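You operate a simulated robot arm through the tools that you are given. There is no shell and no other tool.

Carry out the task below with a simulated robot arm. There is one attempt and no reset: what you move stays moved.

JOB
Put things in order on the top of the grey bench. At the end: the silver white band bolt stands where the yellow bung stood; the black relay from the top of the grey bench stands where the gold yellow-knob pin stood; the yellow bung from the top of the grey bench stands on top of the blue paint can; the blue bump stop from the top of the grey bench is on the brown hooks carton; the gold yellow-knob pin stands where the silver white band bolt stood; whatever was shut is shut again. Leave all else as you found it, and nothing knocked over.

The check looks at the end state, three seconds after you hand in, the way a careful person would. Anything else that was tipped, shoved, dropped, spilled or broken makes it a failure.

ROBOT AND FRAMES
A 5-joint arm with a two-finger parallel gripper, fixed in place. Base frame: the origin is at the foot of the arm, x ahead of it, y to its left, z up; the work surface is at about z = 0. Units: mm, degrees, N and s.
With the tool pointing down near the work surface it reaches from about 260 to 600 mm from the base axis. Its first joint turns from -66.0 to 66.0 degrees. The tool tilts only in the upright plane through the base axis and itself; it spins freely about its own axis. Payload 1.57 kg.
The TCP is the grasp point between the finger pads, 30 mm short of the fingertips. In the tool frame z runs along the fingers and y along their closing line. The gripper opens to 80 mm. The fingers are 17 mm wide and 12 mm thick; the gripper's body (40 by 82 mm) begins 80 mm behind the TCP.
Orientation is told as [roll, pitch, yaw] about the base's x, y, z axes, in that order, counted from this pose: with the fingers straight down and closing along the base's y, the tool's x points along the base's -x, its y along +y and its z along -z.

CONTROLS
- The arm moves only by the tool drive_tool. Its argument "series" is a list of rows, each a list of 7 numbers: the shift along the tool's x, y, z in units of 50 mm (1.0 is 50 mm), then the turn, a rotation vector about the tool's x, y, z in units of 8 degrees (1.0 is 8 degrees), then the closure in counts, from 0 (fully open) to 255 (shut). In form: [[tx, ty, tz, wx, wy, wz, claw], ...]. A call has 1 to 20 rows; each row shifts and turns the commanded pose from where the row before left it, along the tool's axes as they then stand. A call with a number of a shift or a turn outside -1 to 1 is refused whole. A row lasts 0.2 s, in which the tool goes at most 50 mm and 8.6 degrees; a call with a longer step from one row to the next is refused whole, and so is a gripper value outside its range. Where a pose cannot be reached the arm comes as near as it can. A force on the tool above 40 N (or 10 N above the force at the start of the call, whichever is more), or a blocked arm, ends the call early, and 0.2 s more pass. The fingers move at their own pace (about 153 mm/s each) and stop on an object; they squeeze with about 43 N. The grip force told is the motor's: it shows also when the fingers shut on nothing. Time passes only in rows, and 0.2 s behind the last, so rows that do not move let the fingers close. It gives the time, the measured TCP pose, the force on the tool (base axes), the opening and the grip force at its end, in the units of the frame above (readings bear some noise), with the torque about the TCP (base axes, N m) and any sound that the robot's microphone picked up.
- Cameras (640 x 400 px; columns grow to the right, rows downward): "scene" is fixed at [46.2, 409.3, 511.6]; the picture's right is [-0.53, -0.85, 0.00], its down [-0.58, 0.36, -0.73] and it looks along [0.62, -0.39, -0.68] (base axes); focal length 272 px, centre (320, 200). "wrist" rides on the gripper at [72, -7, -122] in the tool frame; the picture's right is [0.09, 1.00, 0.00], its down [-0.84, 0.08, -0.54] and it looks along [-0.54, 0.05, 0.84] (tool axes); focal length 238 px, centre (320, 200). There is no depth. A picture from a camera that has moved, and an enlarged one, comes with that camera's place and axes in the base frame and with its lens. The place of the scene camera against the robot may be out by one fixed shift of up to 12 mm in any direction.
- grab_frame(camera): a new picture of that camera. The clock stands still meanwhile.
- zoom(camera, box): a new picture of the part [left, top, right, bottom] of that camera's present view, enlarged. The clock stands still meanwhile.
- close_job(): hands the job in; it is judged then, once.

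Places have to be worked out from the pictures, the camera data and where the tool is seen. Open the gripper and draw the arm clear of the work before you hand the job in, unless the task says otherwise.

The tools are called after ">>>" by a JSON object that holds its "name" and its "arguments". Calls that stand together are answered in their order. drive_tool: Moves the arm, as the interface text tells. Its arguments: {"type":"object","properties":{"series":{"type":"array"}},"required":["series"]} The other tools are called the same way: grab_frame (camera) takes a picture; zoom (camera, box) takes an enlarged picture of a part of a camera's view; close_job () hands the job in.

At the start:

```text
time_s: 0.0
eef_pos: [425.9, -10.0, 276.3]
ee_rot: [-0.1, 0.0, -0.1]
contact_force: [0.2, 0.7, -0.5]
moment: [0.01, 0.03, -0.03]
width: 79.9
finger_force: 0.1
```

scene: 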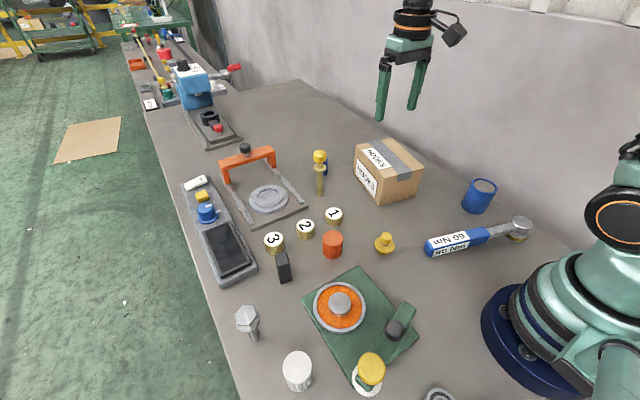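
wrist: 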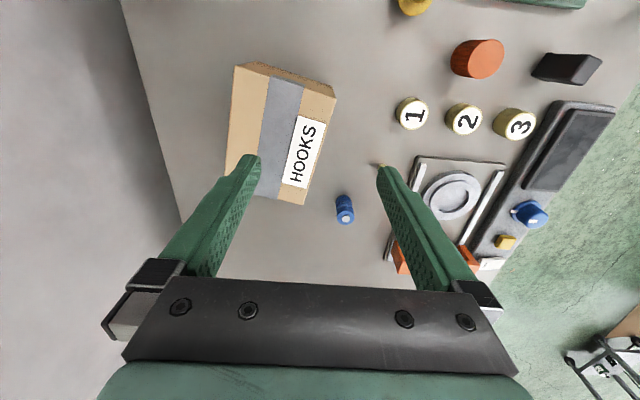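

I start by looking closer at the scene to identify each of the named objects before moving anything.

>>> {"name": "zoom", "arguments": {"camera": "scene", "box": [200, 240, 440, 400]}}

>>> {"name": "zoom", "arguments": {"camera": "scene", "box": [240, 130, 420, 260]}}

>>> {"name": "zoom", "arguments": {"camera": "scene", "box": [340, 130, 560, 270]}}

>>> {"name": "zoom", "arguments": {"camera": "scene", "box": [110, 20, 270, 150]}}

>>> {"name": "zoom", "arguments": {"camera": "scene", "box": [160, 130, 320, 290]}}

>>> {"name": "zoom", "arguments": {"camera": "wrist", "box": [220, 0, 640, 280]}}

```text
2.50 times, centred on (320, 320) of scene
camera zoom: at [46.2, 409.3, 511.6], right [-0.53, -0.85, 0.0], down [-0.58, 0.36, -0.73], along [0.62, -0.39, -0.68], focal length 679 px, centre (320, -100)
```

zoom: 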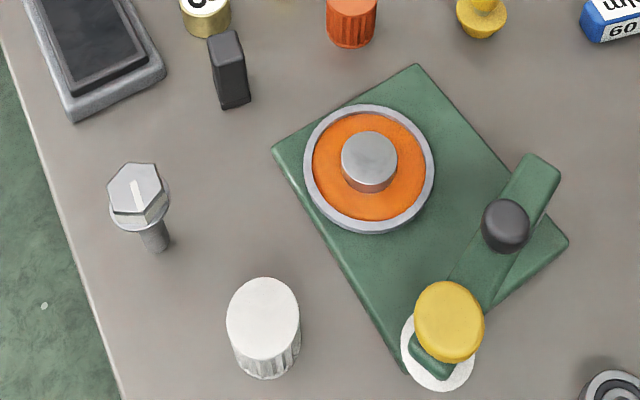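

```text
3.08 times, centred on (330, 195) of scene
camera zoom: at [46.2, 409.3, 511.6], right [-0.53, -0.85, 0.0], down [-0.58, 0.36, -0.73], along [0.62, -0.39, -0.68], focal length 836 px, centre (289, 215)
```

zoom: 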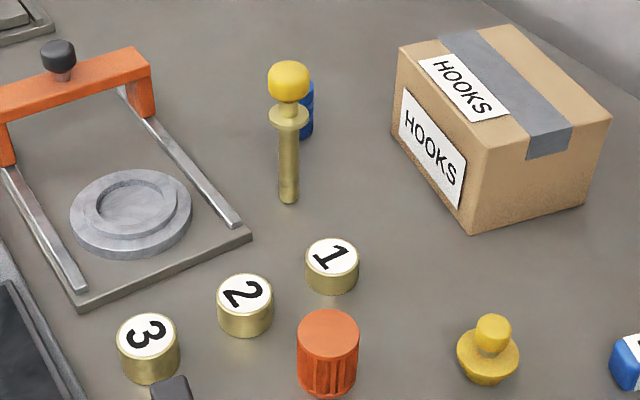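

```text
2.86 times, centred on (450, 200) of scene
camera zoom: at [46.2, 409.3, 511.6], right [-0.53, -0.85, 0.0], down [-0.58, 0.36, -0.73], along [0.62, -0.39, -0.68], focal length 776 px, centre (-51, 200)
```

zoom: 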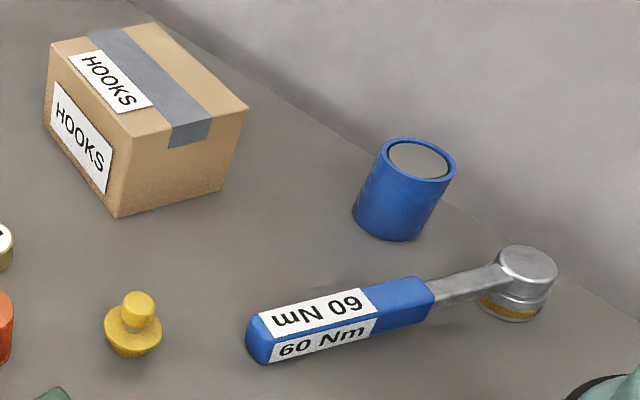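

```text
3.08 times, centred on (190, 85) of scene
camera zoom: at [46.2, 409.3, 511.6], right [-0.53, -0.85, 0.0], down [-0.58, 0.36, -0.73], along [0.62, -0.39, -0.68], focal length 836 px, centre (720, 554)
```

zoom: 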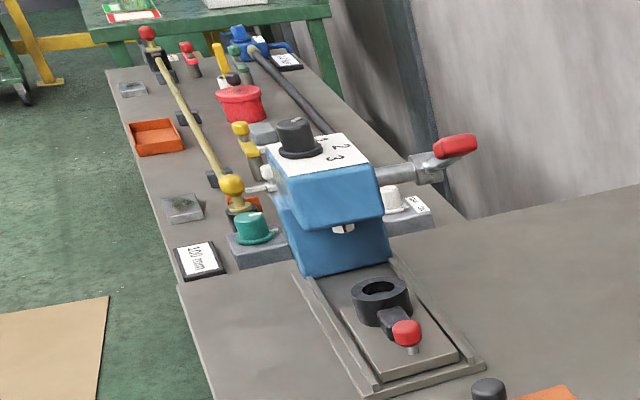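

```text
2.50 times, centred on (240, 210) of scene
camera zoom: at [46.2, 409.3, 511.6], right [-0.53, -0.85, 0.0], down [-0.58, 0.36, -0.73], along [0.62, -0.39, -0.68], focal length 679 px, centre (520, 175)
```

zoom: 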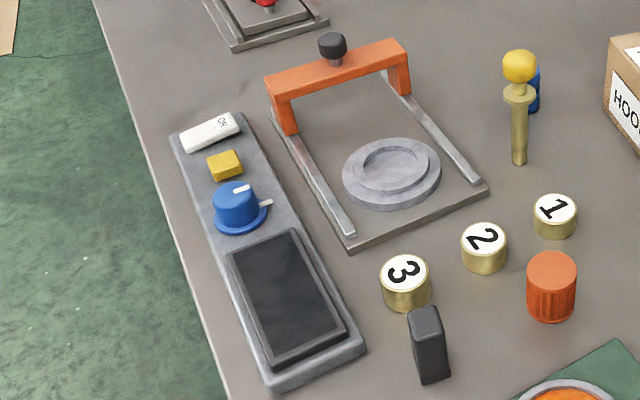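

```text
1.43 times, centred on (430, 140) of wrist
camera zoom: at [355.3, -15.2, 398.6], right [-0.09, 1.0, 0.0], down [0.84, 0.08, 0.54], along [0.54, 0.05, -0.84], focal length 340 px, centre (163, 286)
```

zoom: 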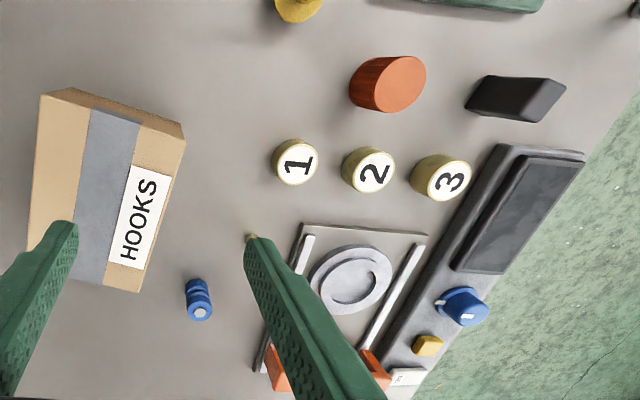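

The objects are identified: bolt near (264,408), bung near (288,81), pin near (531,103), bump stop near (610,50), relay near (337,307), can near (256,-198). No destinations form a cycle, so I first move over the bung at safe height to measure it with the wrist camera.

>>> {"name": "drive_tool", "arguments": {"series": [[0.69, 0.455, 0, 0, 0, 0, 0], [0.69, 0.455, 0, 0, 0, 0, 0], [0.69, 0.455, 0, 0, 0, 0, 0], [0.69, 0.455, 0, 0, 0, 0, 0], [0, 0, 0, 0, 0, 0, 0]]}}

>>> {"name": "grab_frame", "arguments": {"camera": "wrist"}}

>>> {"name": "grab_frame", "arguments": {"camera": "scene"}}

```text
time_s: 1.2
eef_pos: [288.0, 81.8, 277.6]
ee_rot: [0.0, -0.1, 0.0]
contact_force: [0.7, -0.4, -0.1]
moment: [-0.01, 0.02, 0.01]
width: 80.0
finger_force: 0.1
```

```text
taken
camera wrist: at [218.3, 74.8, 399.7], right [-0.09, 1.0, 0.0], down [0.84, 0.08, 0.54], along [0.54, 0.05, -0.84], focal length 238 px, centre (320, 200)
```

wrist: 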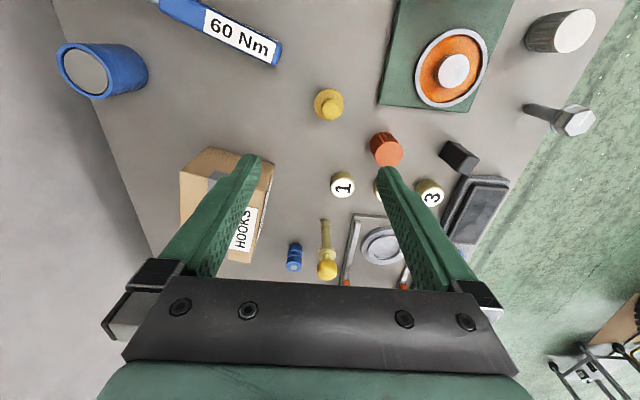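

```text
taken
```

scene: 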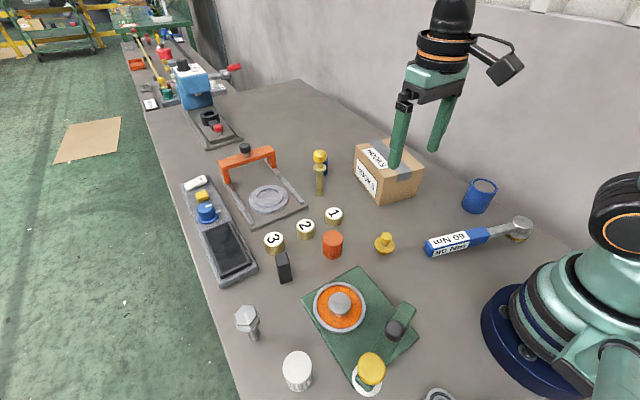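

This view shows nearly everything. I enlarge the parts to measure object feet and sizes.

>>> {"name": "zoom", "arguments": {"camera": "wrist", "box": [270, 60, 430, 160]}}

>>> {"name": "zoom", "arguments": {"camera": "wrist", "box": [250, 200, 410, 300]}}

>>> {"name": "zoom", "arguments": {"camera": "wrist", "box": [30, 20, 190, 120]}}

>>> {"name": "zoom", "arguments": {"camera": "wrist", "box": [420, 80, 620, 205]}}

>>> {"name": "zoom", "arguments": {"camera": "wrist", "box": [150, 130, 310, 280]}}

```text
4.00 times, centred on (350, 110) of wrist
camera zoom: at [218.3, 74.8, 399.7], right [-0.09, 1.0, 0.0], down [0.84, 0.08, 0.54], along [0.54, 0.05, -0.84], focal length 953 px, centre (200, 560)
```

zoom: 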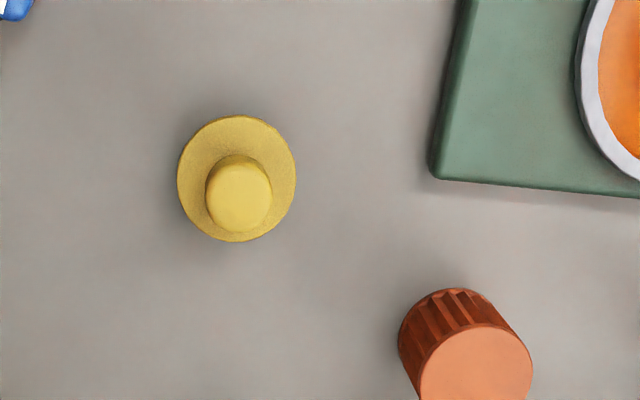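

```text
4.00 times, centred on (330, 250) of wrist
camera zoom: at [218.3, 74.8, 399.7], right [-0.09, 1.0, 0.0], down [0.84, 0.08, 0.54], along [0.54, 0.05, -0.84], focal length 953 px, centre (280, 0)
```

zoom: 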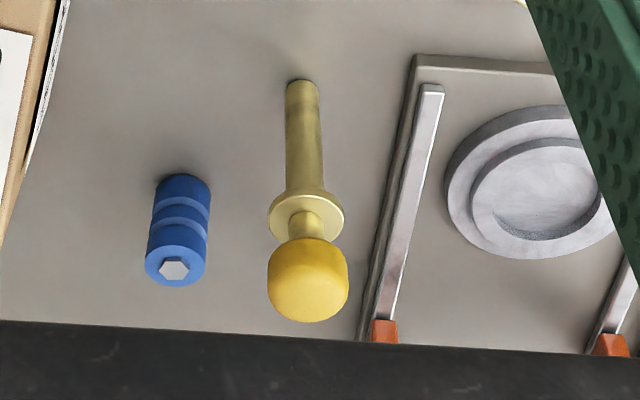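

```text
4.00 times, centred on (110, 70) of wrist
camera zoom: at [218.3, 74.8, 399.7], right [-0.09, 1.0, 0.0], down [0.84, 0.08, 0.54], along [0.54, 0.05, -0.84], focal length 953 px, centre (1160, 720)
```

zoom: 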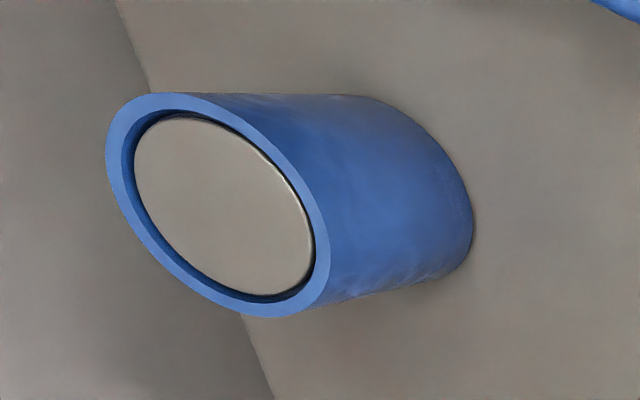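

```text
3.20 times, centred on (520, 142) of wrist
camera zoom: at [218.3, 74.8, 399.7], right [-0.09, 1.0, 0.0], down [0.84, 0.08, 0.54], along [0.54, 0.05, -0.84], focal length 763 px, centre (-320, 384)
```

zoom: 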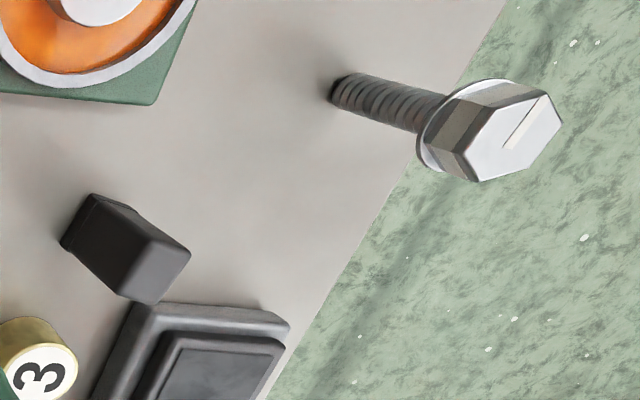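

```text
2.67 times, centred on (230, 205) of wrist
camera zoom: at [218.3, 74.8, 399.7], right [-0.09, 1.0, 0.0], down [0.84, 0.08, 0.54], along [0.54, 0.05, -0.84], focal length 636 px, centre (560, 187)
```

zoom: 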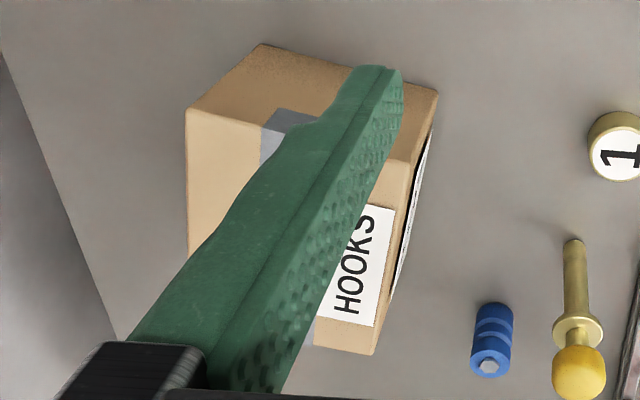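

The bung's flange appears at about (290,95), the knob on top. I go lower over it for an accurate measurement.

>>> {"name": "drive_tool", "arguments": {"series": [[0, 0.13, 0.74, 0, 0, 0, 0], [0, 0.13, 0.74, 0, 0, 0, 0], [0, 0, 0.74, 0, 0, 0, 0], [0, 0, 0.72, 0, 0, 0, 0], [0, 0, 0, 0, 0, 0, 0]]}}

>>> {"name": "grab_frame", "arguments": {"camera": "wrist"}}

>>> {"name": "grab_frame", "arguments": {"camera": "scene"}}

```text
time_s: 2.4
eef_pos: [289.3, 94.5, 129.1]
ee_rot: [0.0, -0.2, 0.0]
contact_force: [0.5, -0.4, -0.2]
moment: [0.02, 0.0, 0.0]
width: 79.9
finger_force: 0.0
```

```text
taken
camera wrist: at [218.5, 88.1, 251.3], right [-0.09, 1.0, 0.0], down [0.84, 0.08, 0.54], along [0.54, 0.05, -0.84], focal length 238 px, centre (320, 200)
```

wrist: 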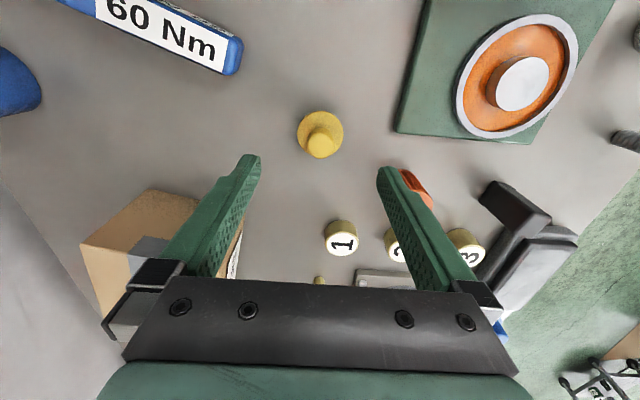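

```text
taken
```

scene: 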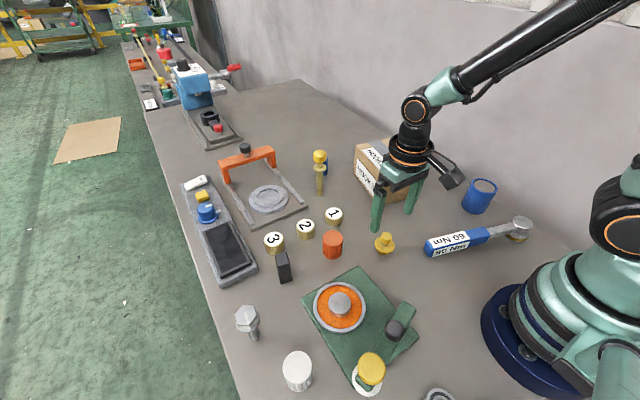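

I enlarge the bung to fix its center and height.

>>> {"name": "zoom", "arguments": {"camera": "wrist", "box": [280, 95, 360, 175]}}

>>> {"name": "zoom", "arguments": {"camera": "scene", "box": [355, 215, 415, 265]}}

```text
5.00 times, centred on (320, 135) of wrist
camera zoom: at [218.5, 88.1, 251.3], right [-0.09, 1.0, 0.0], down [0.84, 0.08, 0.54], along [0.54, 0.05, -0.84], focal length 1192 px, centre (320, 525)
```

zoom: 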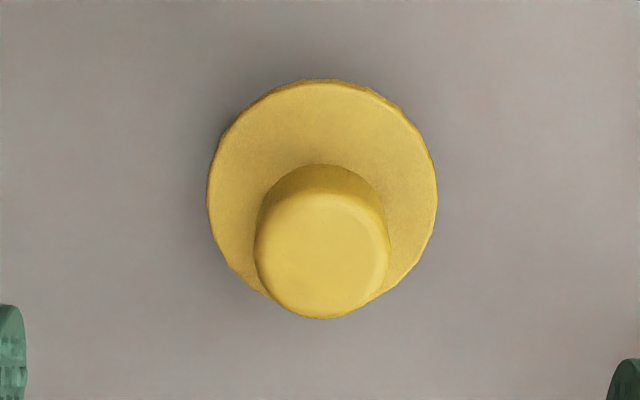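

```text
8.00 times, centred on (385, 240) of scene
camera zoom: at [46.2, 409.3, 511.6], right [-0.53, -0.85, 0.0], down [-0.58, 0.36, -0.73], along [0.62, -0.39, -0.68], focal length 2174 px, centre (-200, -120)
```

zoom: 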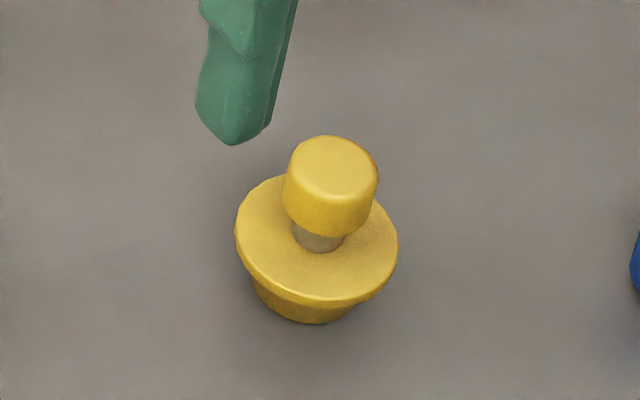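

Bung: center about (289,95), knob 22 mm wide at z≈38–55 above a 45 mm flange. I descend so the tips stay just above the flange (TCP z≈62), then check before closing.

>>> {"name": "drive_tool", "arguments": {"series": [[0, 0.01, 0.6, 0, 0, 0, 0], [0, 0, 0.5, 0, 0, 0, 0], [0, 0, 0.22, 0, 0, 0, 0], [0, 0, 0, 0, 0, 0, 0]]}}

>>> {"name": "grab_frame", "arguments": {"camera": "wrist"}}

>>> {"name": "zoom", "arguments": {"camera": "scene", "box": [335, 195, 435, 265]}}

```text
time_s: 3.4
eef_pos: [290.7, 96.1, 64.3]
ee_rot: [0.0, 0.0, 0.0]
contact_force: [-0.6, 0.4, -0.2]
moment: [0.01, 0.0, -0.04]
width: 80.2
finger_force: 0.0
```

```text
taken
camera wrist: at [219.4, 89.4, 185.5], right [-0.09, 1.0, 0.0], down [0.84, 0.08, 0.54], along [0.54, 0.05, -0.84], focal length 238 px, centre (320, 200)
```

wrist: 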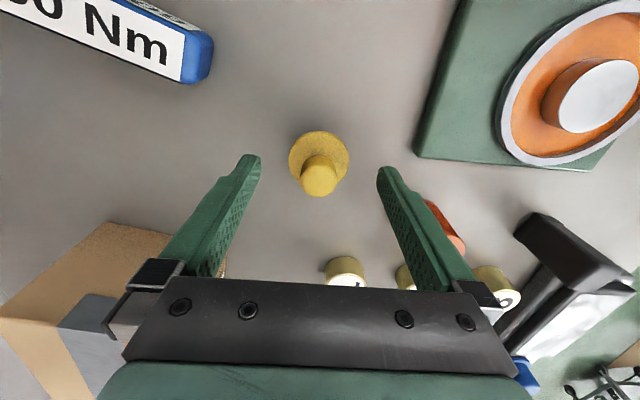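

```text
5.71 times, centred on (385, 230) of scene
camera zoom: at [46.2, 409.3, 511.6], right [-0.53, -0.85, 0.0], down [-0.58, 0.36, -0.73], along [0.62, -0.39, -0.68], focal length 1553 px, centre (-51, 29)
```

zoom: 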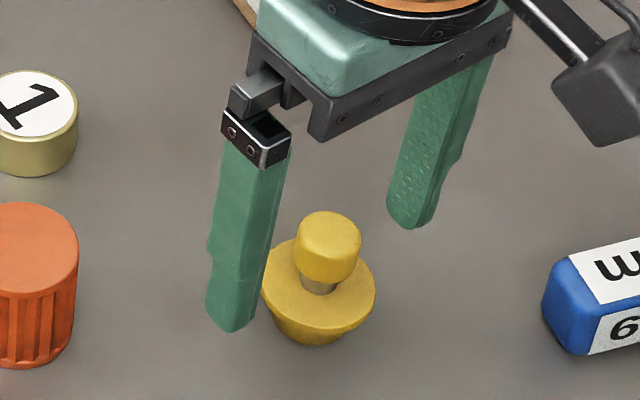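

The knob is centered between the fingers. I close on it with still rows.

>>> {"name": "drive_tool", "arguments": {"series": [[0, 0, 0.04, 0, 0, 0, 120], [0, 0, 0, 0, 0, 0, 255], [0, 0, 0, 0, 0, 0, 255], [0, 0, 0, 0, 0, 0, 255]]}}

>>> {"name": "grab_frame", "arguments": {"camera": "wrist"}}

>>> {"name": "zoom", "arguments": {"camera": "scene", "box": [335, 195, 435, 265]}}

```text
time_s: 4.4
eef_pos: [289.3, 95.8, 61.7]
ee_rot: [0.0, 0.0, -0.1]
contact_force: [-0.5, -0.3, 2.8]
moment: [-0.01, -0.03, 0.02]
width: 22.0
finger_force: 35.0
```

```text
taken
camera wrist: at [218.9, 89.6, 183.8], right [-0.09, 1.0, 0.0], down [0.84, 0.08, 0.54], along [0.54, 0.05, -0.84], focal length 238 px, centre (320, 200)
```

wrist: 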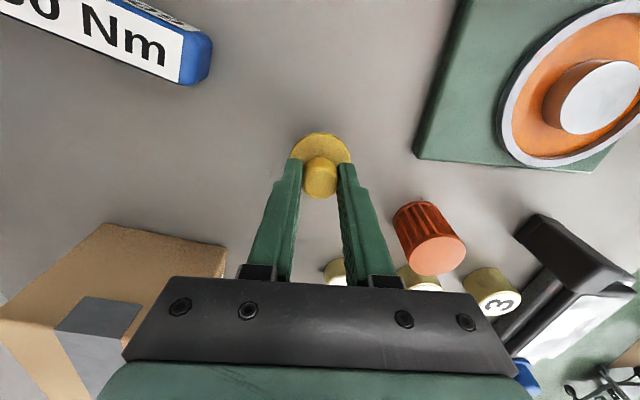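

```text
5.71 times, centred on (385, 230) of scene
camera zoom: at [46.2, 409.3, 511.6], right [-0.53, -0.85, 0.0], down [-0.58, 0.36, -0.73], along [0.62, -0.39, -0.68], focal length 1553 px, centre (-51, 29)
```

zoom: 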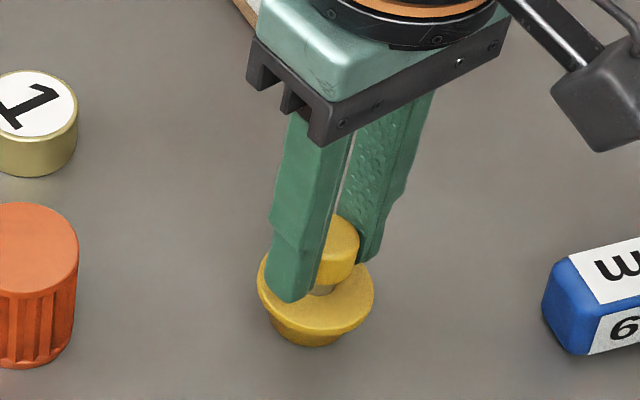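

The bung is gripped (22 mm, spot about (289.5, 95.5), TCP z 61.7 when it stands). I lift it and carry it over toward the can at safe height.

>>> {"name": "drive_tool", "arguments": {"series": [[0, 0, -0.3, 0, 0, 0, 255], [0, 0, -0.8, 0, 0, 0, 255], [0, 0, -0.9, 0, 0, 0, 255], [0, 0, -0.9, 0, 0, 0, 255], [0, 0, -0.9, 0, 0, 0, 255], [-0.2, -0.8, 0, 0, 0, 0, 255], [-0.2, -0.85, 0, 0, 0, 0, 255], [0, -0.85, 0, 0, 0, 0, 255], [0, -0.85, 0, 0, 0, 0, 255], [0, -0.85, 0, 0, 0, 0, 255], [0.2, -0.85, 0, 0, 0, 0, 255], [0.3, -0.8, 0, 0, 0, 0, 255], [0.29, -0.22, 0, 0, 0, 0, 255], [0, 0, 0, 0, 0, 0, 255]]}}

>>> {"name": "grab_frame", "arguments": {"camera": "wrist"}}

>>> {"name": "grab_frame", "arguments": {"camera": "scene"}}

```text
time_s: 7.4
eef_pos: [267.1, -207.0, 250.7]
ee_rot: [0.0, 0.1, 0.0]
contact_force: [-0.8, -0.7, -1.2]
moment: [0.0, 0.02, 0.01]
width: 22.0
finger_force: 34.1
```

```text
taken
camera wrist: at [196.1, -213.6, 373.9], right [-0.09, 1.0, 0.0], down [0.84, 0.08, 0.54], along [0.54, 0.05, -0.84], focal length 238 px, centre (320, 200)
```

wrist: 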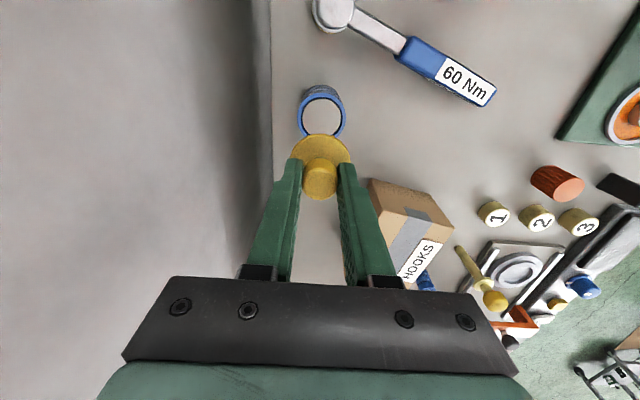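

```text
taken
```

scene: 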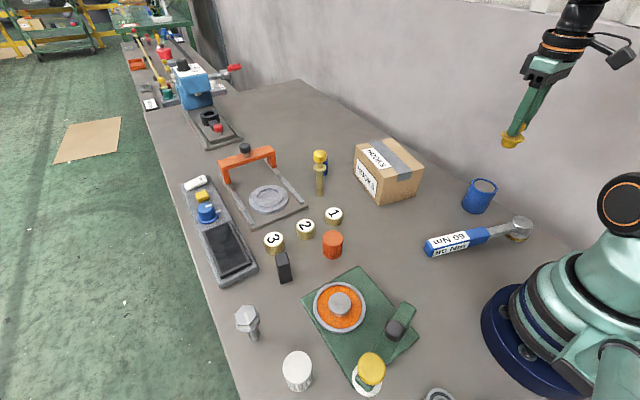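

I zoom on the can to locate its center beneath the held bung.

>>> {"name": "zoom", "arguments": {"camera": "wrist", "box": [260, 70, 380, 210]}}

>>> {"name": "zoom", "arguments": {"camera": "scene", "box": [440, 160, 520, 230]}}

```text
2.86 times, centred on (320, 140) of wrist
camera zoom: at [196.1, -213.6, 373.9], right [-0.09, 1.0, 0.0], down [0.84, 0.08, 0.54], along [0.54, 0.05, -0.84], focal length 681 px, centre (320, 371)
```

zoom: 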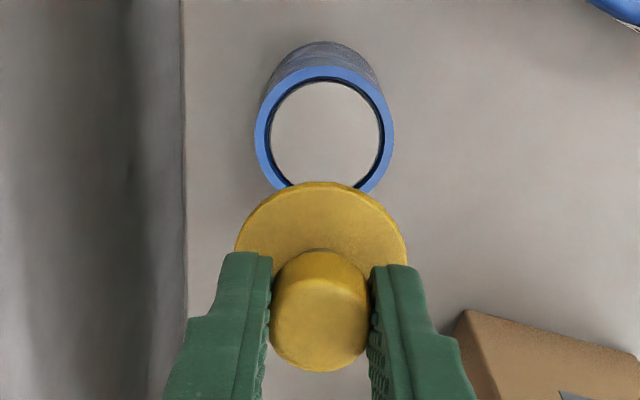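

```text
5.71 times, centred on (480, 195) of scene
camera zoom: at [46.2, 409.3, 511.6], right [-0.53, -0.85, 0.0], down [-0.58, 0.36, -0.73], along [0.62, -0.39, -0.68], focal length 1553 px, centre (-594, 229)
```

zoom: 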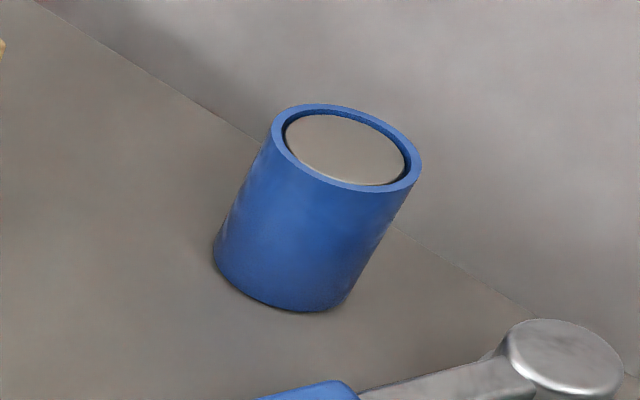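

Can center about (269.5,-205), rim height about 69, inner lid diameter 47 mm. I shift slightly and come down to just above it.

>>> {"name": "drive_tool", "arguments": {"series": [[-0.08, 0.04, 0.6, 0, 0, 0, 255], [0, 0, 0.7, 0, 0, 0, 255], [0, 0, 0.5, 0, 0, 0, 255], [0, 0, 0.3, 0, 0, 0, 255], [0, 0, 0, 0, 0, 0, 255]]}}

>>> {"name": "grab_frame", "arguments": {"camera": "wrist"}}

>>> {"name": "zoom", "arguments": {"camera": "scene", "box": [430, 120, 530, 220]}}

```text
time_s: 8.6
eef_pos: [271.3, -205.7, 146.3]
ee_rot: [0.0, 0.0, 0.0]
contact_force: [-0.1, 0.7, -0.1]
moment: [0.07, 0.0, 0.01]
width: 22.0
finger_force: 35.2
```

```text
taken
camera wrist: at [200.6, -212.4, 268.7], right [-0.09, 1.0, 0.0], down [0.84, 0.08, 0.54], along [0.54, 0.05, -0.84], focal length 238 px, centre (320, 200)
```

wrist: 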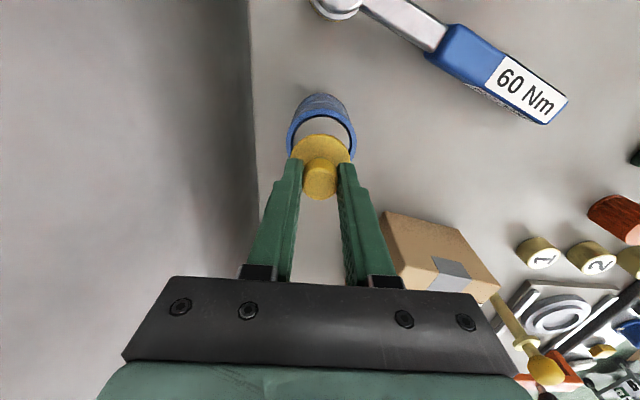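

```text
4.00 times, centred on (480, 170) of scene
camera zoom: at [46.2, 409.3, 511.6], right [-0.53, -0.85, 0.0], down [-0.58, 0.36, -0.73], along [0.62, -0.39, -0.68], focal length 1087 px, centre (-320, 320)
```

zoom: 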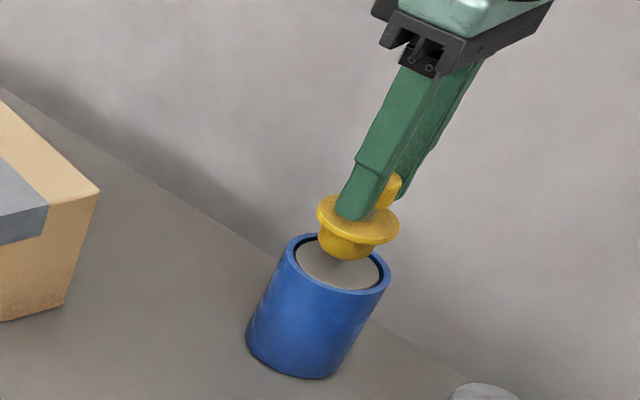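

>>> {"name": "zoom", "arguments": {"camera": "wrist", "box": [270, 80, 370, 210]}}

>>> {"name": "zoom", "arguments": {"camera": "scene", "box": [485, 160, 535, 195]}}

```text
3.08 times, centred on (320, 145) of wrist
camera zoom: at [200.6, -212.4, 268.7], right [-0.09, 1.0, 0.0], down [0.84, 0.08, 0.54], along [0.54, 0.05, -0.84], focal length 733 px, centre (320, 369)
```

zoom: 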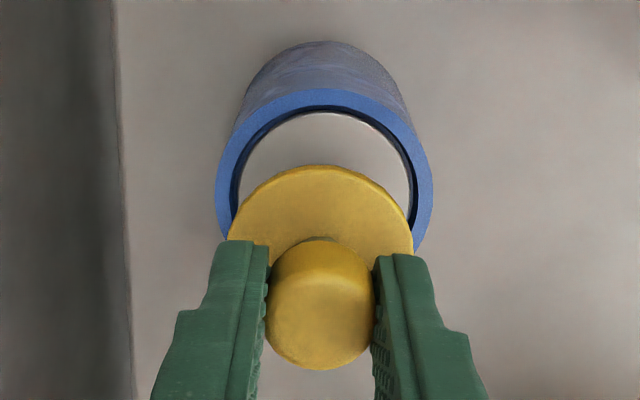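

```text
11.43 times, centred on (510, 178) of scene
camera zoom: at [46.2, 409.3, 511.6], right [-0.53, -0.85, 0.0], down [-0.58, 0.36, -0.73], along [0.62, -0.39, -0.68], focal length 3106 px, centre (-1851, 457)
```

zoom: 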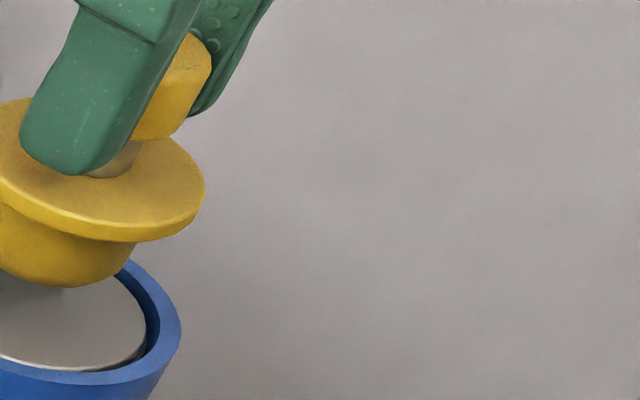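

Bung and can are aligned to about 1 mm. I lower until the bung base is just above the rim, then in small steps watching force.

>>> {"name": "drive_tool", "arguments": {"series": [[0, 0.02, 0.12, 0, 0, 0, 255], [0, 0, 0.1, 0, 0, 0, 255], [0, 0, 0.04, 0, 0, 0, 255], [0, 0, 0, 0, 0, 0, 255]]}}

>>> {"name": "zoom", "arguments": {"camera": "scene", "box": [450, 140, 530, 220]}}

```text
time_s: 9.6
eef_pos: [273.6, -205.0, 135.2]
ee_rot: [-0.2, -0.2, 0.0]
contact_force: [-0.2, 2.5, 26.9]
moment: [0.14, -0.03, 0.02]
width: 22.2
finger_force: 34.6
```

```text
5.00 times, centred on (490, 180) of scene
camera zoom: at [46.2, 409.4, 511.5], right [-0.53, -0.85, 0.0], down [-0.58, 0.36, -0.73], along [0.62, -0.39, -0.68], focal length 1359 px, centre (-530, 300)
```

zoom: 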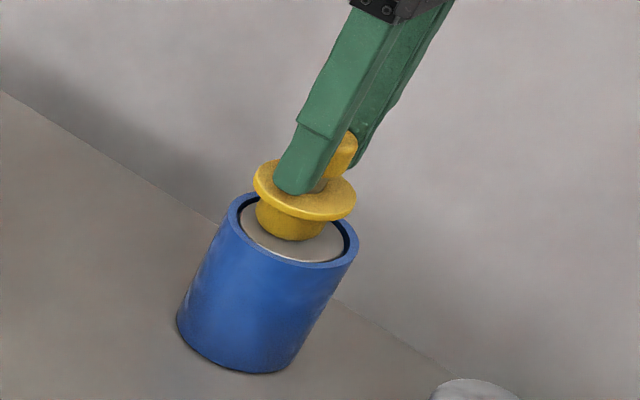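

The bung touches down on the lid (27 N upward). I relieve the press slightly, then open partly and check.

>>> {"name": "drive_tool", "arguments": {"series": [[0, 0, -0.03, 0, 0, 0, 255], [0, 0, 0, 0, 0, 0, 255], [0, 0, 0, 0, 0, 0, 160], [0, 0, 0, 0, 0, 0, 110], [0, 0, 0, 0, 0, 0, 110]]}}

>>> {"name": "grab_frame", "arguments": {"camera": "wrist"}}

>>> {"name": "zoom", "arguments": {"camera": "scene", "box": [450, 140, 530, 220]}}

```text
time_s: 10.8
eef_pos: [272.4, -204.1, 135.0]
ee_rot: [-0.1, -0.1, 0.0]
contact_force: [0.7, -0.4, 1.1]
moment: [-0.01, -0.03, 0.0]
width: 45.7
finger_force: 0.1
```

```text
taken
camera wrist: at [201.2, -210.6, 257.0], right [-0.09, 1.0, 0.0], down [0.84, 0.08, 0.54], along [0.54, 0.05, -0.84], focal length 238 px, centre (320, 200)
```

wrist: 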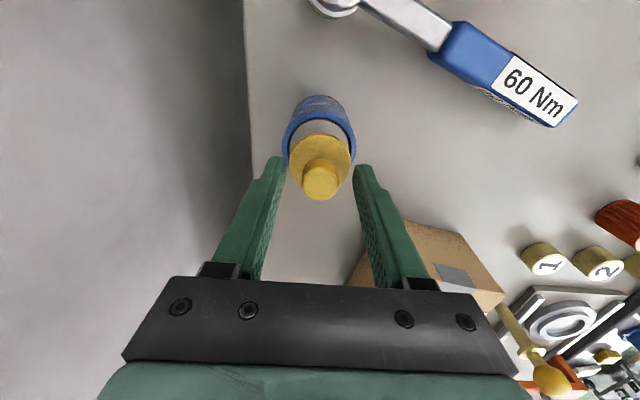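

```text
5.00 times, centred on (490, 180) of scene
camera zoom: at [46.2, 409.3, 511.6], right [-0.53, -0.85, 0.0], down [-0.58, 0.36, -0.73], along [0.62, -0.39, -0.68], focal length 1359 px, centre (-530, 300)
```

zoom: 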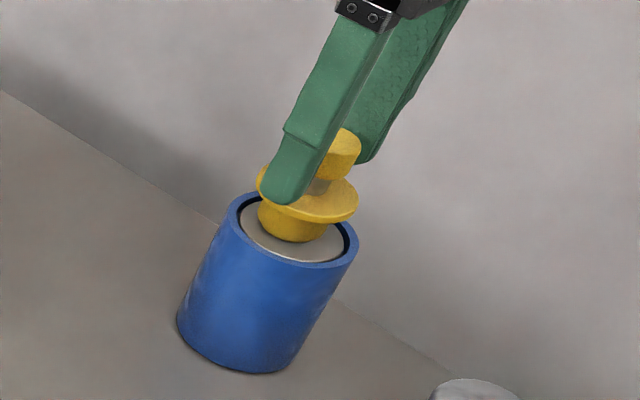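

The bung stands on the can. I retreat straight up and swing over to the bolt at a safe height.

>>> {"name": "drive_tool", "arguments": {"series": [[0, 0, -0.5, 0, 0, 0, 110], [0, 0, -0.8, 0, 0, 0, 60], [0, 0, -0.8, 0, 0, 0, 0], [0, 0, -0.8, 0, 0, 0, 0], [-0.38, 0.85, 0, 0, 0, 0, 0], [-0.38, 0.85, 0, 0, 0, 0, 0], [0, 0.88, 0, 0, 0, 0, 0], [0, 0.88, 0, 0, 0, 0, 0], [0, 0.88, 0, 0, 0, 0, 0], [0, 0.88, 0, 0, 0, 0, 0], [0, 0.88, 0, 0, 0, 0, 0], [0, 0.88, 0, 0, 0, 0, 0], [0, 0.88, 0, 0, 0, 0, 0], [0, 0.88, 0, 0, 0, 0, 0], [0, 0.88, 0, 0, 0, 0, 0], [0, 0.88, 0, 0, 0, 0, 0], [0.38, 0.85, 0, 0, 0, 0, 0], [0.38, 0.85, 0, 0, 0, 0, 0], [0, 0, 0, 0, 0, 0, 0]]}}

>>> {"name": "grab_frame", "arguments": {"camera": "wrist"}}

>>> {"name": "grab_frame", "arguments": {"camera": "scene"}}

```text
time_s: 14.8
eef_pos: [271.6, 407.2, 282.4]
ee_rot: [0.0, 0.0, -0.2]
contact_force: [-0.2, -0.2, 0.1]
moment: [-0.01, 0.02, 0.02]
width: 80.0
finger_force: 0.0
```

```text
taken
camera wrist: at [200.7, 401.0, 405.2], right [-0.09, 1.0, 0.0], down [0.84, 0.08, 0.54], along [0.54, 0.05, -0.84], focal length 238 px, centre (320, 200)
```

wrist: 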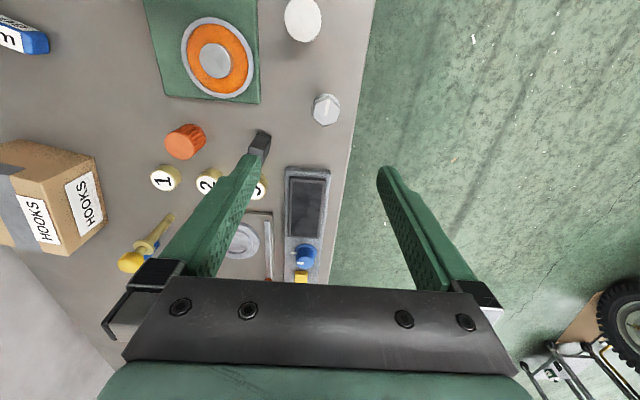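

```text
taken
```

scene: 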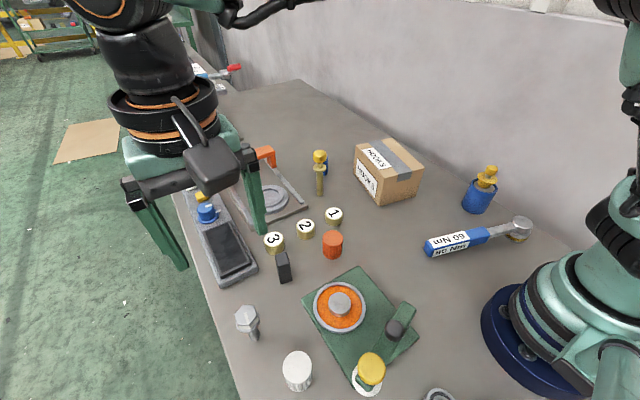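

>>> {"name": "zoom", "arguments": {"camera": "wrist", "box": [286, 80, 366, 140]}}

>>> {"name": "zoom", "arguments": {"camera": "scene", "box": [215, 290, 295, 350]}}

>>> {"name": "zoom", "arguments": {"camera": "scene", "box": [440, 150, 520, 220]}}

```text
6.67 times, centred on (326, 110) of wrist
camera zoom: at [200.7, 401.0, 405.2], right [-0.09, 1.0, 0.0], down [0.84, 0.08, 0.54], along [0.54, 0.05, -0.84], focal length 1589 px, centre (280, 800)
```

zoom: 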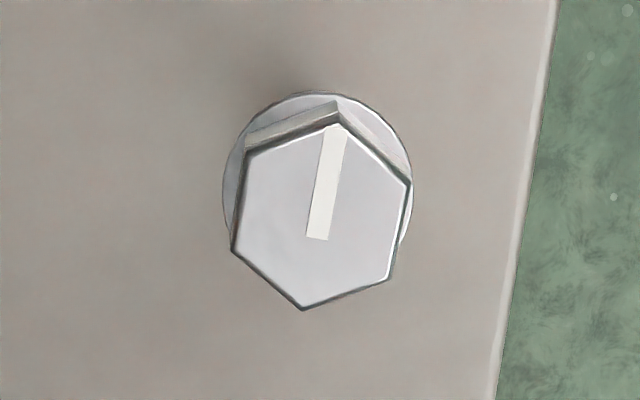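

```text
6.67 times, centred on (255, 320) of scene
camera zoom: at [46.2, 409.3, 511.6], right [-0.53, -0.85, 0.0], down [-0.58, 0.36, -0.73], along [0.62, -0.39, -0.68], focal length 1812 px, centre (753, -600)
```

zoom: 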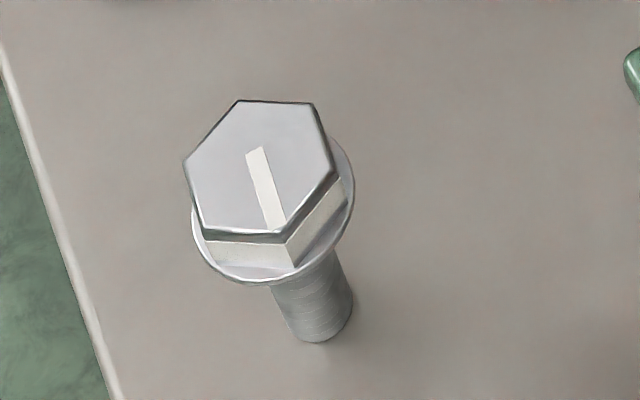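

```text
5.71 times, centred on (480, 185) of scene
camera zoom: at [46.2, 409.3, 511.6], right [-0.53, -0.85, 0.0], down [-0.58, 0.36, -0.73], along [0.62, -0.39, -0.68], focal length 1553 px, centre (-594, 286)
```

zoom: 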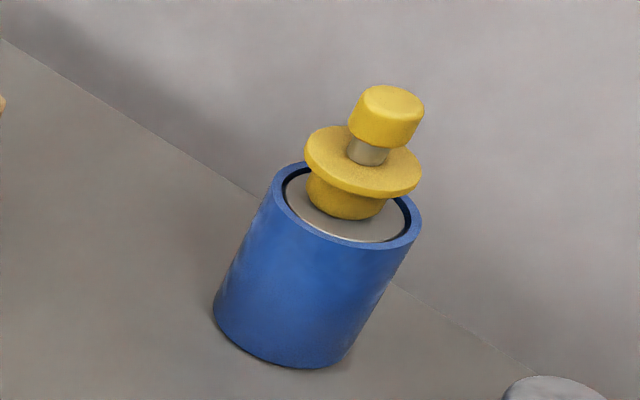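

The bung is upright on the can. The bolt's head center reads about (270.5,415), hex flats face ±y (turned about -3°), across flats about 31 mm, washer about 38 mm. I turn 3° and go lower to get its height precisely.

>>> {"name": "drive_tool", "arguments": {"series": [[0.02, 0.16, 0.6, 0, 0, 0.375, 0], [0, 0, 0.7, 0, 0, 0, 0], [0, 0, 0.7, 0, 0, 0, 0], [0, 0, 0.6, 0, 0, 0, 0], [0, 0, 0, 0, 0, 0, 0]]}}

>>> {"name": "zoom", "arguments": {"camera": "wrist", "box": [260, 80, 400, 200]}}

>>> {"name": "zoom", "arguments": {"camera": "scene", "box": [200, 250, 320, 350]}}

```text
time_s: 16.0
eef_pos: [272.2, 413.9, 148.4]
ee_rot: [0.0, 0.0, -3.0]
contact_force: [-0.5, 0.1, 0.1]
moment: [-0.01, 0.01, -0.03]
width: 80.1
finger_force: 0.0
```

```text
3.33 times, centred on (330, 140) of wrist
camera zoom: at [200.9, 410.8, 270.2], right [-0.04, 1.0, 0.0], down [0.84, 0.03, 0.54], along [0.54, 0.02, -0.84], focal length 794 px, centre (287, 400)
```

zoom: 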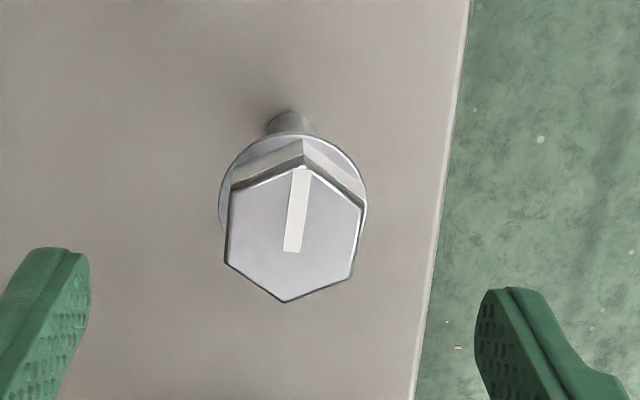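

```text
4.00 times, centred on (260, 300) of scene
camera zoom: at [46.2, 409.3, 511.6], right [-0.53, -0.85, 0.0], down [-0.58, 0.36, -0.73], along [0.62, -0.39, -0.68], focal length 1087 px, centre (560, -200)
```

zoom: 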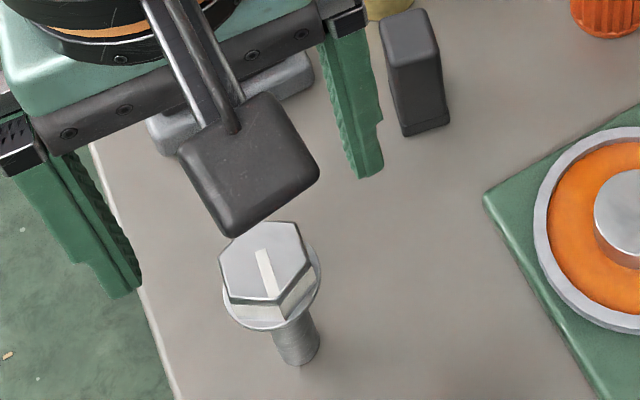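

Head height is between 82 and 88 mm. I lower so the open fingertips (±40 mm to each side) are near head level and compare directly in the scene view.

>>> {"name": "drive_tool", "arguments": {"series": [[0.02, 0.02, 0.3, 0, 0, 0, 0], [0, 0, 0.3, 0, 0, 0, 0], [0, 0, 0, 0, 0, 0, 0], [0, 0, 0, 0, 0, 0, 0]]}}

>>> {"name": "zoom", "arguments": {"camera": "scene", "box": [205, 285, 305, 347]}}

>>> {"name": "zoom", "arguments": {"camera": "wrist", "box": [250, 110, 400, 204]}}

```text
time_s: 17.0
eef_pos: [272.3, 414.1, 119.1]
ee_rot: [-0.1, 0.0, -3.0]
contact_force: [0.2, 1.1, 0.1]
moment: [0.02, -0.02, 0.02]
width: 79.8
finger_force: 0.1
```

```text
6.40 times, centred on (255, 316) of scene
camera zoom: at [46.2, 409.3, 511.6], right [-0.53, -0.85, 0.0], down [-0.58, 0.36, -0.73], along [0.62, -0.39, -0.68], focal length 1739 px, centre (736, -542)
```

zoom: 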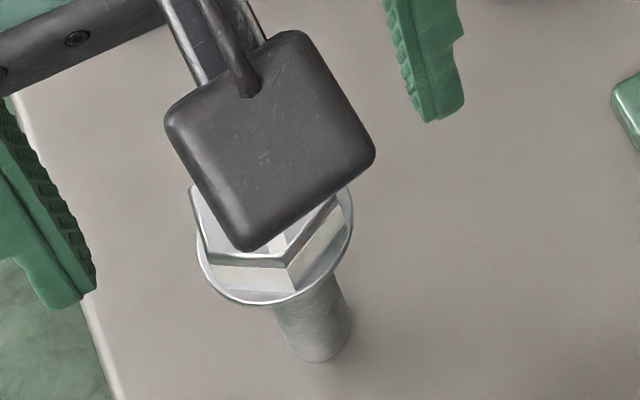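

```text
4.26 times, centred on (325, 157) of wrist
camera zoom: at [200.9, 411.7, 241.0], right [-0.04, 1.0, 0.0], down [0.84, 0.03, 0.54], along [0.54, 0.02, -0.84], focal length 1014 px, centre (299, 383)
```

zoom: 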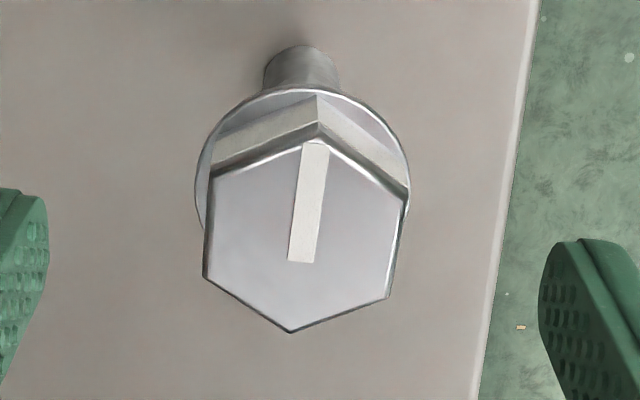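

Size-based estimates agree on a head height near 83 with flats about 32 mm apart. I lower the tips to about z=79 (above the washer for any plausible height) and close to measure.

>>> {"name": "drive_tool", "arguments": {"series": [[0, 0, 0.2, 0, 0, 0, 0], [0, 0, 0, 0, 0, 0, 0], [0, 0, 0, 0, 0, 0, 100], [0, 0, 0, 0, 0, 0, 200], [0, 0, 0, 0, 0, 0, 200]]}}

>>> {"name": "grab_frame", "arguments": {"camera": "wrist"}}

>>> {"name": "zoom", "arguments": {"camera": "scene", "box": [205, 285, 305, 347]}}

```text
time_s: 18.2
eef_pos: [271.7, 414.1, 109.8]
ee_rot: [0.0, -0.1, -3.0]
contact_force: [0.5, 1.5, 0.7]
moment: [0.09, 0.01, 0.04]
width: 31.2
finger_force: 40.4
```

```text
taken
camera wrist: at [200.4, 411.7, 231.5], right [-0.04, 1.0, 0.0], down [0.84, 0.03, 0.54], along [0.54, 0.02, -0.84], focal length 238 px, centre (320, 200)
```

wrist: 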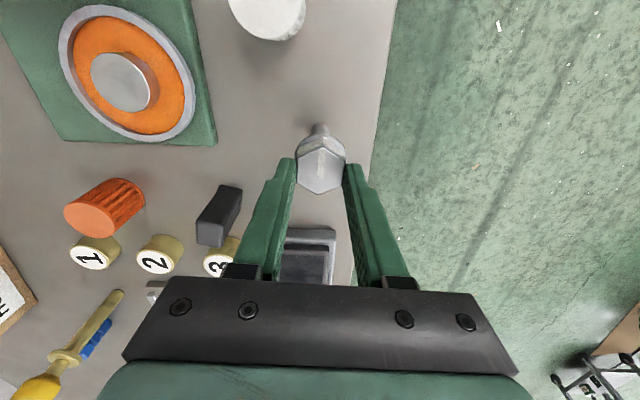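

```text
6.40 times, centred on (255, 316) of scene
camera zoom: at [46.2, 409.3, 511.6], right [-0.53, -0.85, 0.0], down [-0.58, 0.36, -0.73], along [0.62, -0.39, -0.68], focal length 1739 px, centre (736, -542)
```

zoom: 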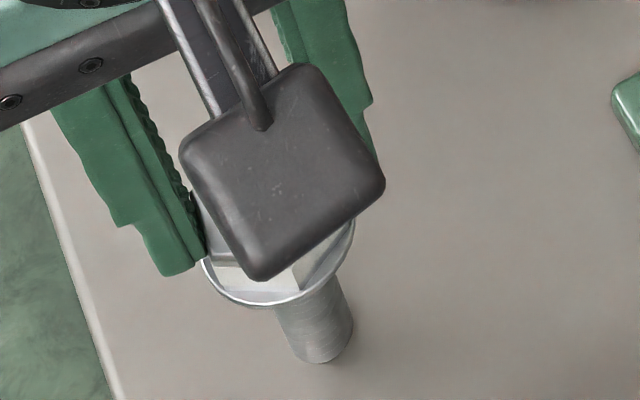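

Width 31.2 mm with the tips just above the washer: a sound grip on the flats (bolt spot about (270,414.8), TCP z 109.8). I squeeze fully, lift a little and check.

>>> {"name": "drive_tool", "arguments": {"series": [[0, 0, 0, 0, 0, 0, 255], [0, 0, -0.1, 0, 0, 0, 255], [0, 0, -0.2, 0, 0, 0, 255], [0, 0, -0.5, 0, 0, 0, 255], [0, 0, 0, 0, 0, 0, 255]]}}

>>> {"name": "grab_frame", "arguments": {"camera": "wrist"}}

>>> {"name": "zoom", "arguments": {"camera": "scene", "box": [185, 265, 305, 347]}}

```text
time_s: 19.4
eef_pos: [272.1, 415.3, 149.1]
ee_rot: [0.0, 0.0, -3.0]
contact_force: [0.7, 0.1, -2.3]
moment: [0.01, -0.01, 0.01]
width: 31.5
finger_force: 39.7
```

```text
taken
camera wrist: at [200.9, 411.9, 271.8], right [-0.04, 1.0, 0.0], down [0.84, 0.03, 0.54], along [0.54, 0.02, -0.84], focal length 238 px, centre (320, 200)
```

wrist: 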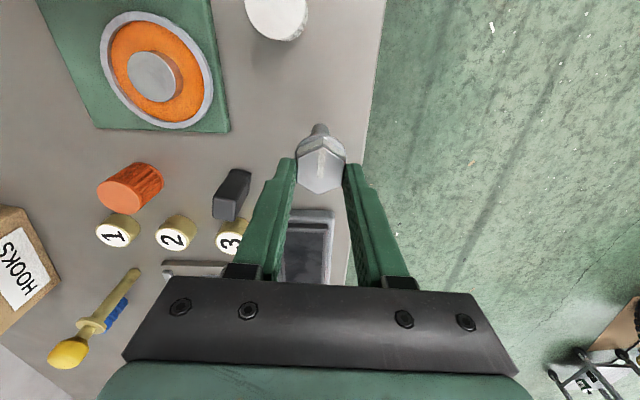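

```text
4.88 times, centred on (245, 306) of scene
camera zoom: at [46.2, 409.3, 511.6], right [-0.53, -0.85, 0.0], down [-0.58, 0.36, -0.73], along [0.62, -0.39, -0.68], focal length 1326 px, centre (686, -317)
```

zoom: 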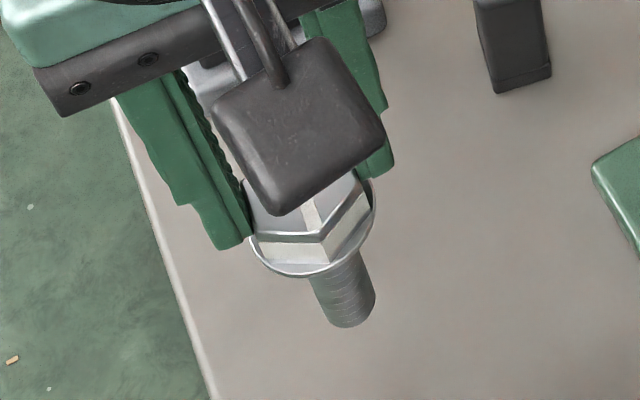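

The bolt hangs straight with no slip. I raise it and carry it to above the bung's old spot.

>>> {"name": "drive_tool", "arguments": {"series": [[0, 0, -0.7, 0, 0, 0, 255], [0, 0, -0.8, 0, 0, 0, 255], [0, 0, -0.7, 0, 0, 0, 255], [-0.089, -0.6, 0, 0, 0, 0, 255], [-0.089, -0.82, 0, 0, 0, 0, 255], [-0.089, -0.82, 0, 0, 0, 0, 255], [-0.089, -0.82, 0, 0, 0, 0, 255], [-0.089, -0.82, 0, 0, 0, 0, 255], [-0.089, -0.82, 0, 0, 0, 0, 255], [-0.089, -0.82, 0, 0, 0, 0, 255], [-0.086, -0.6, 0, 0, 0, 0, 255], [0, -0.22, 0, 0, 0, 0, 255], [0, 0, 0, 0, 0, 0, 255]]}}

>>> {"name": "grab_frame", "arguments": {"camera": "wrist"}}

>>> {"name": "grab_frame", "arguments": {"camera": "scene"}}

```text
time_s: 22.2
eef_pos: [291.8, 93.4, 259.5]
ee_rot: [0.0, 0.1, -3.1]
contact_force: [0.5, -0.6, -2.1]
moment: [0.02, -0.01, -0.03]
width: 31.3
finger_force: 40.3
```

```text
taken
camera wrist: at [220.4, 90.5, 381.2], right [-0.04, 1.0, 0.0], down [0.84, 0.03, 0.54], along [0.54, 0.02, -0.84], focal length 238 px, centre (320, 200)
```

wrist: 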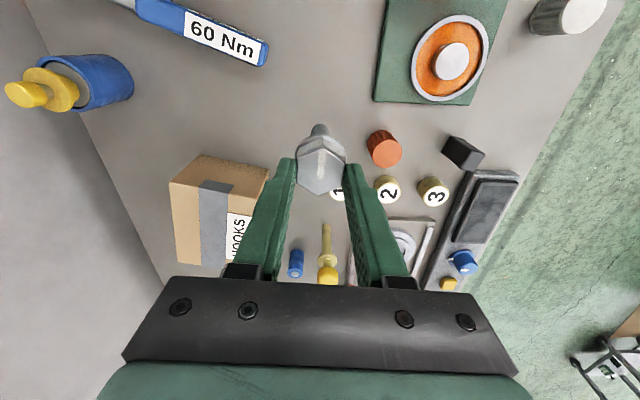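

```text
taken
```

scene: 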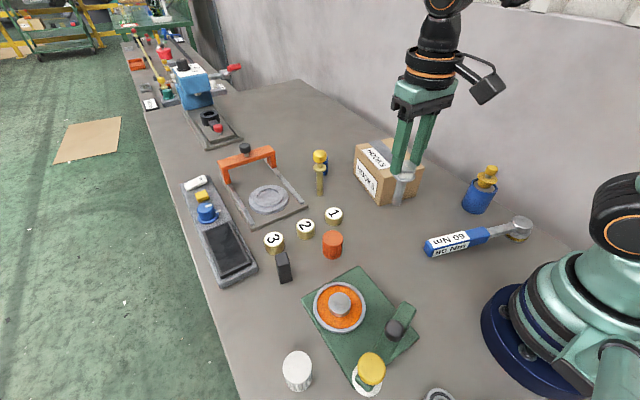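

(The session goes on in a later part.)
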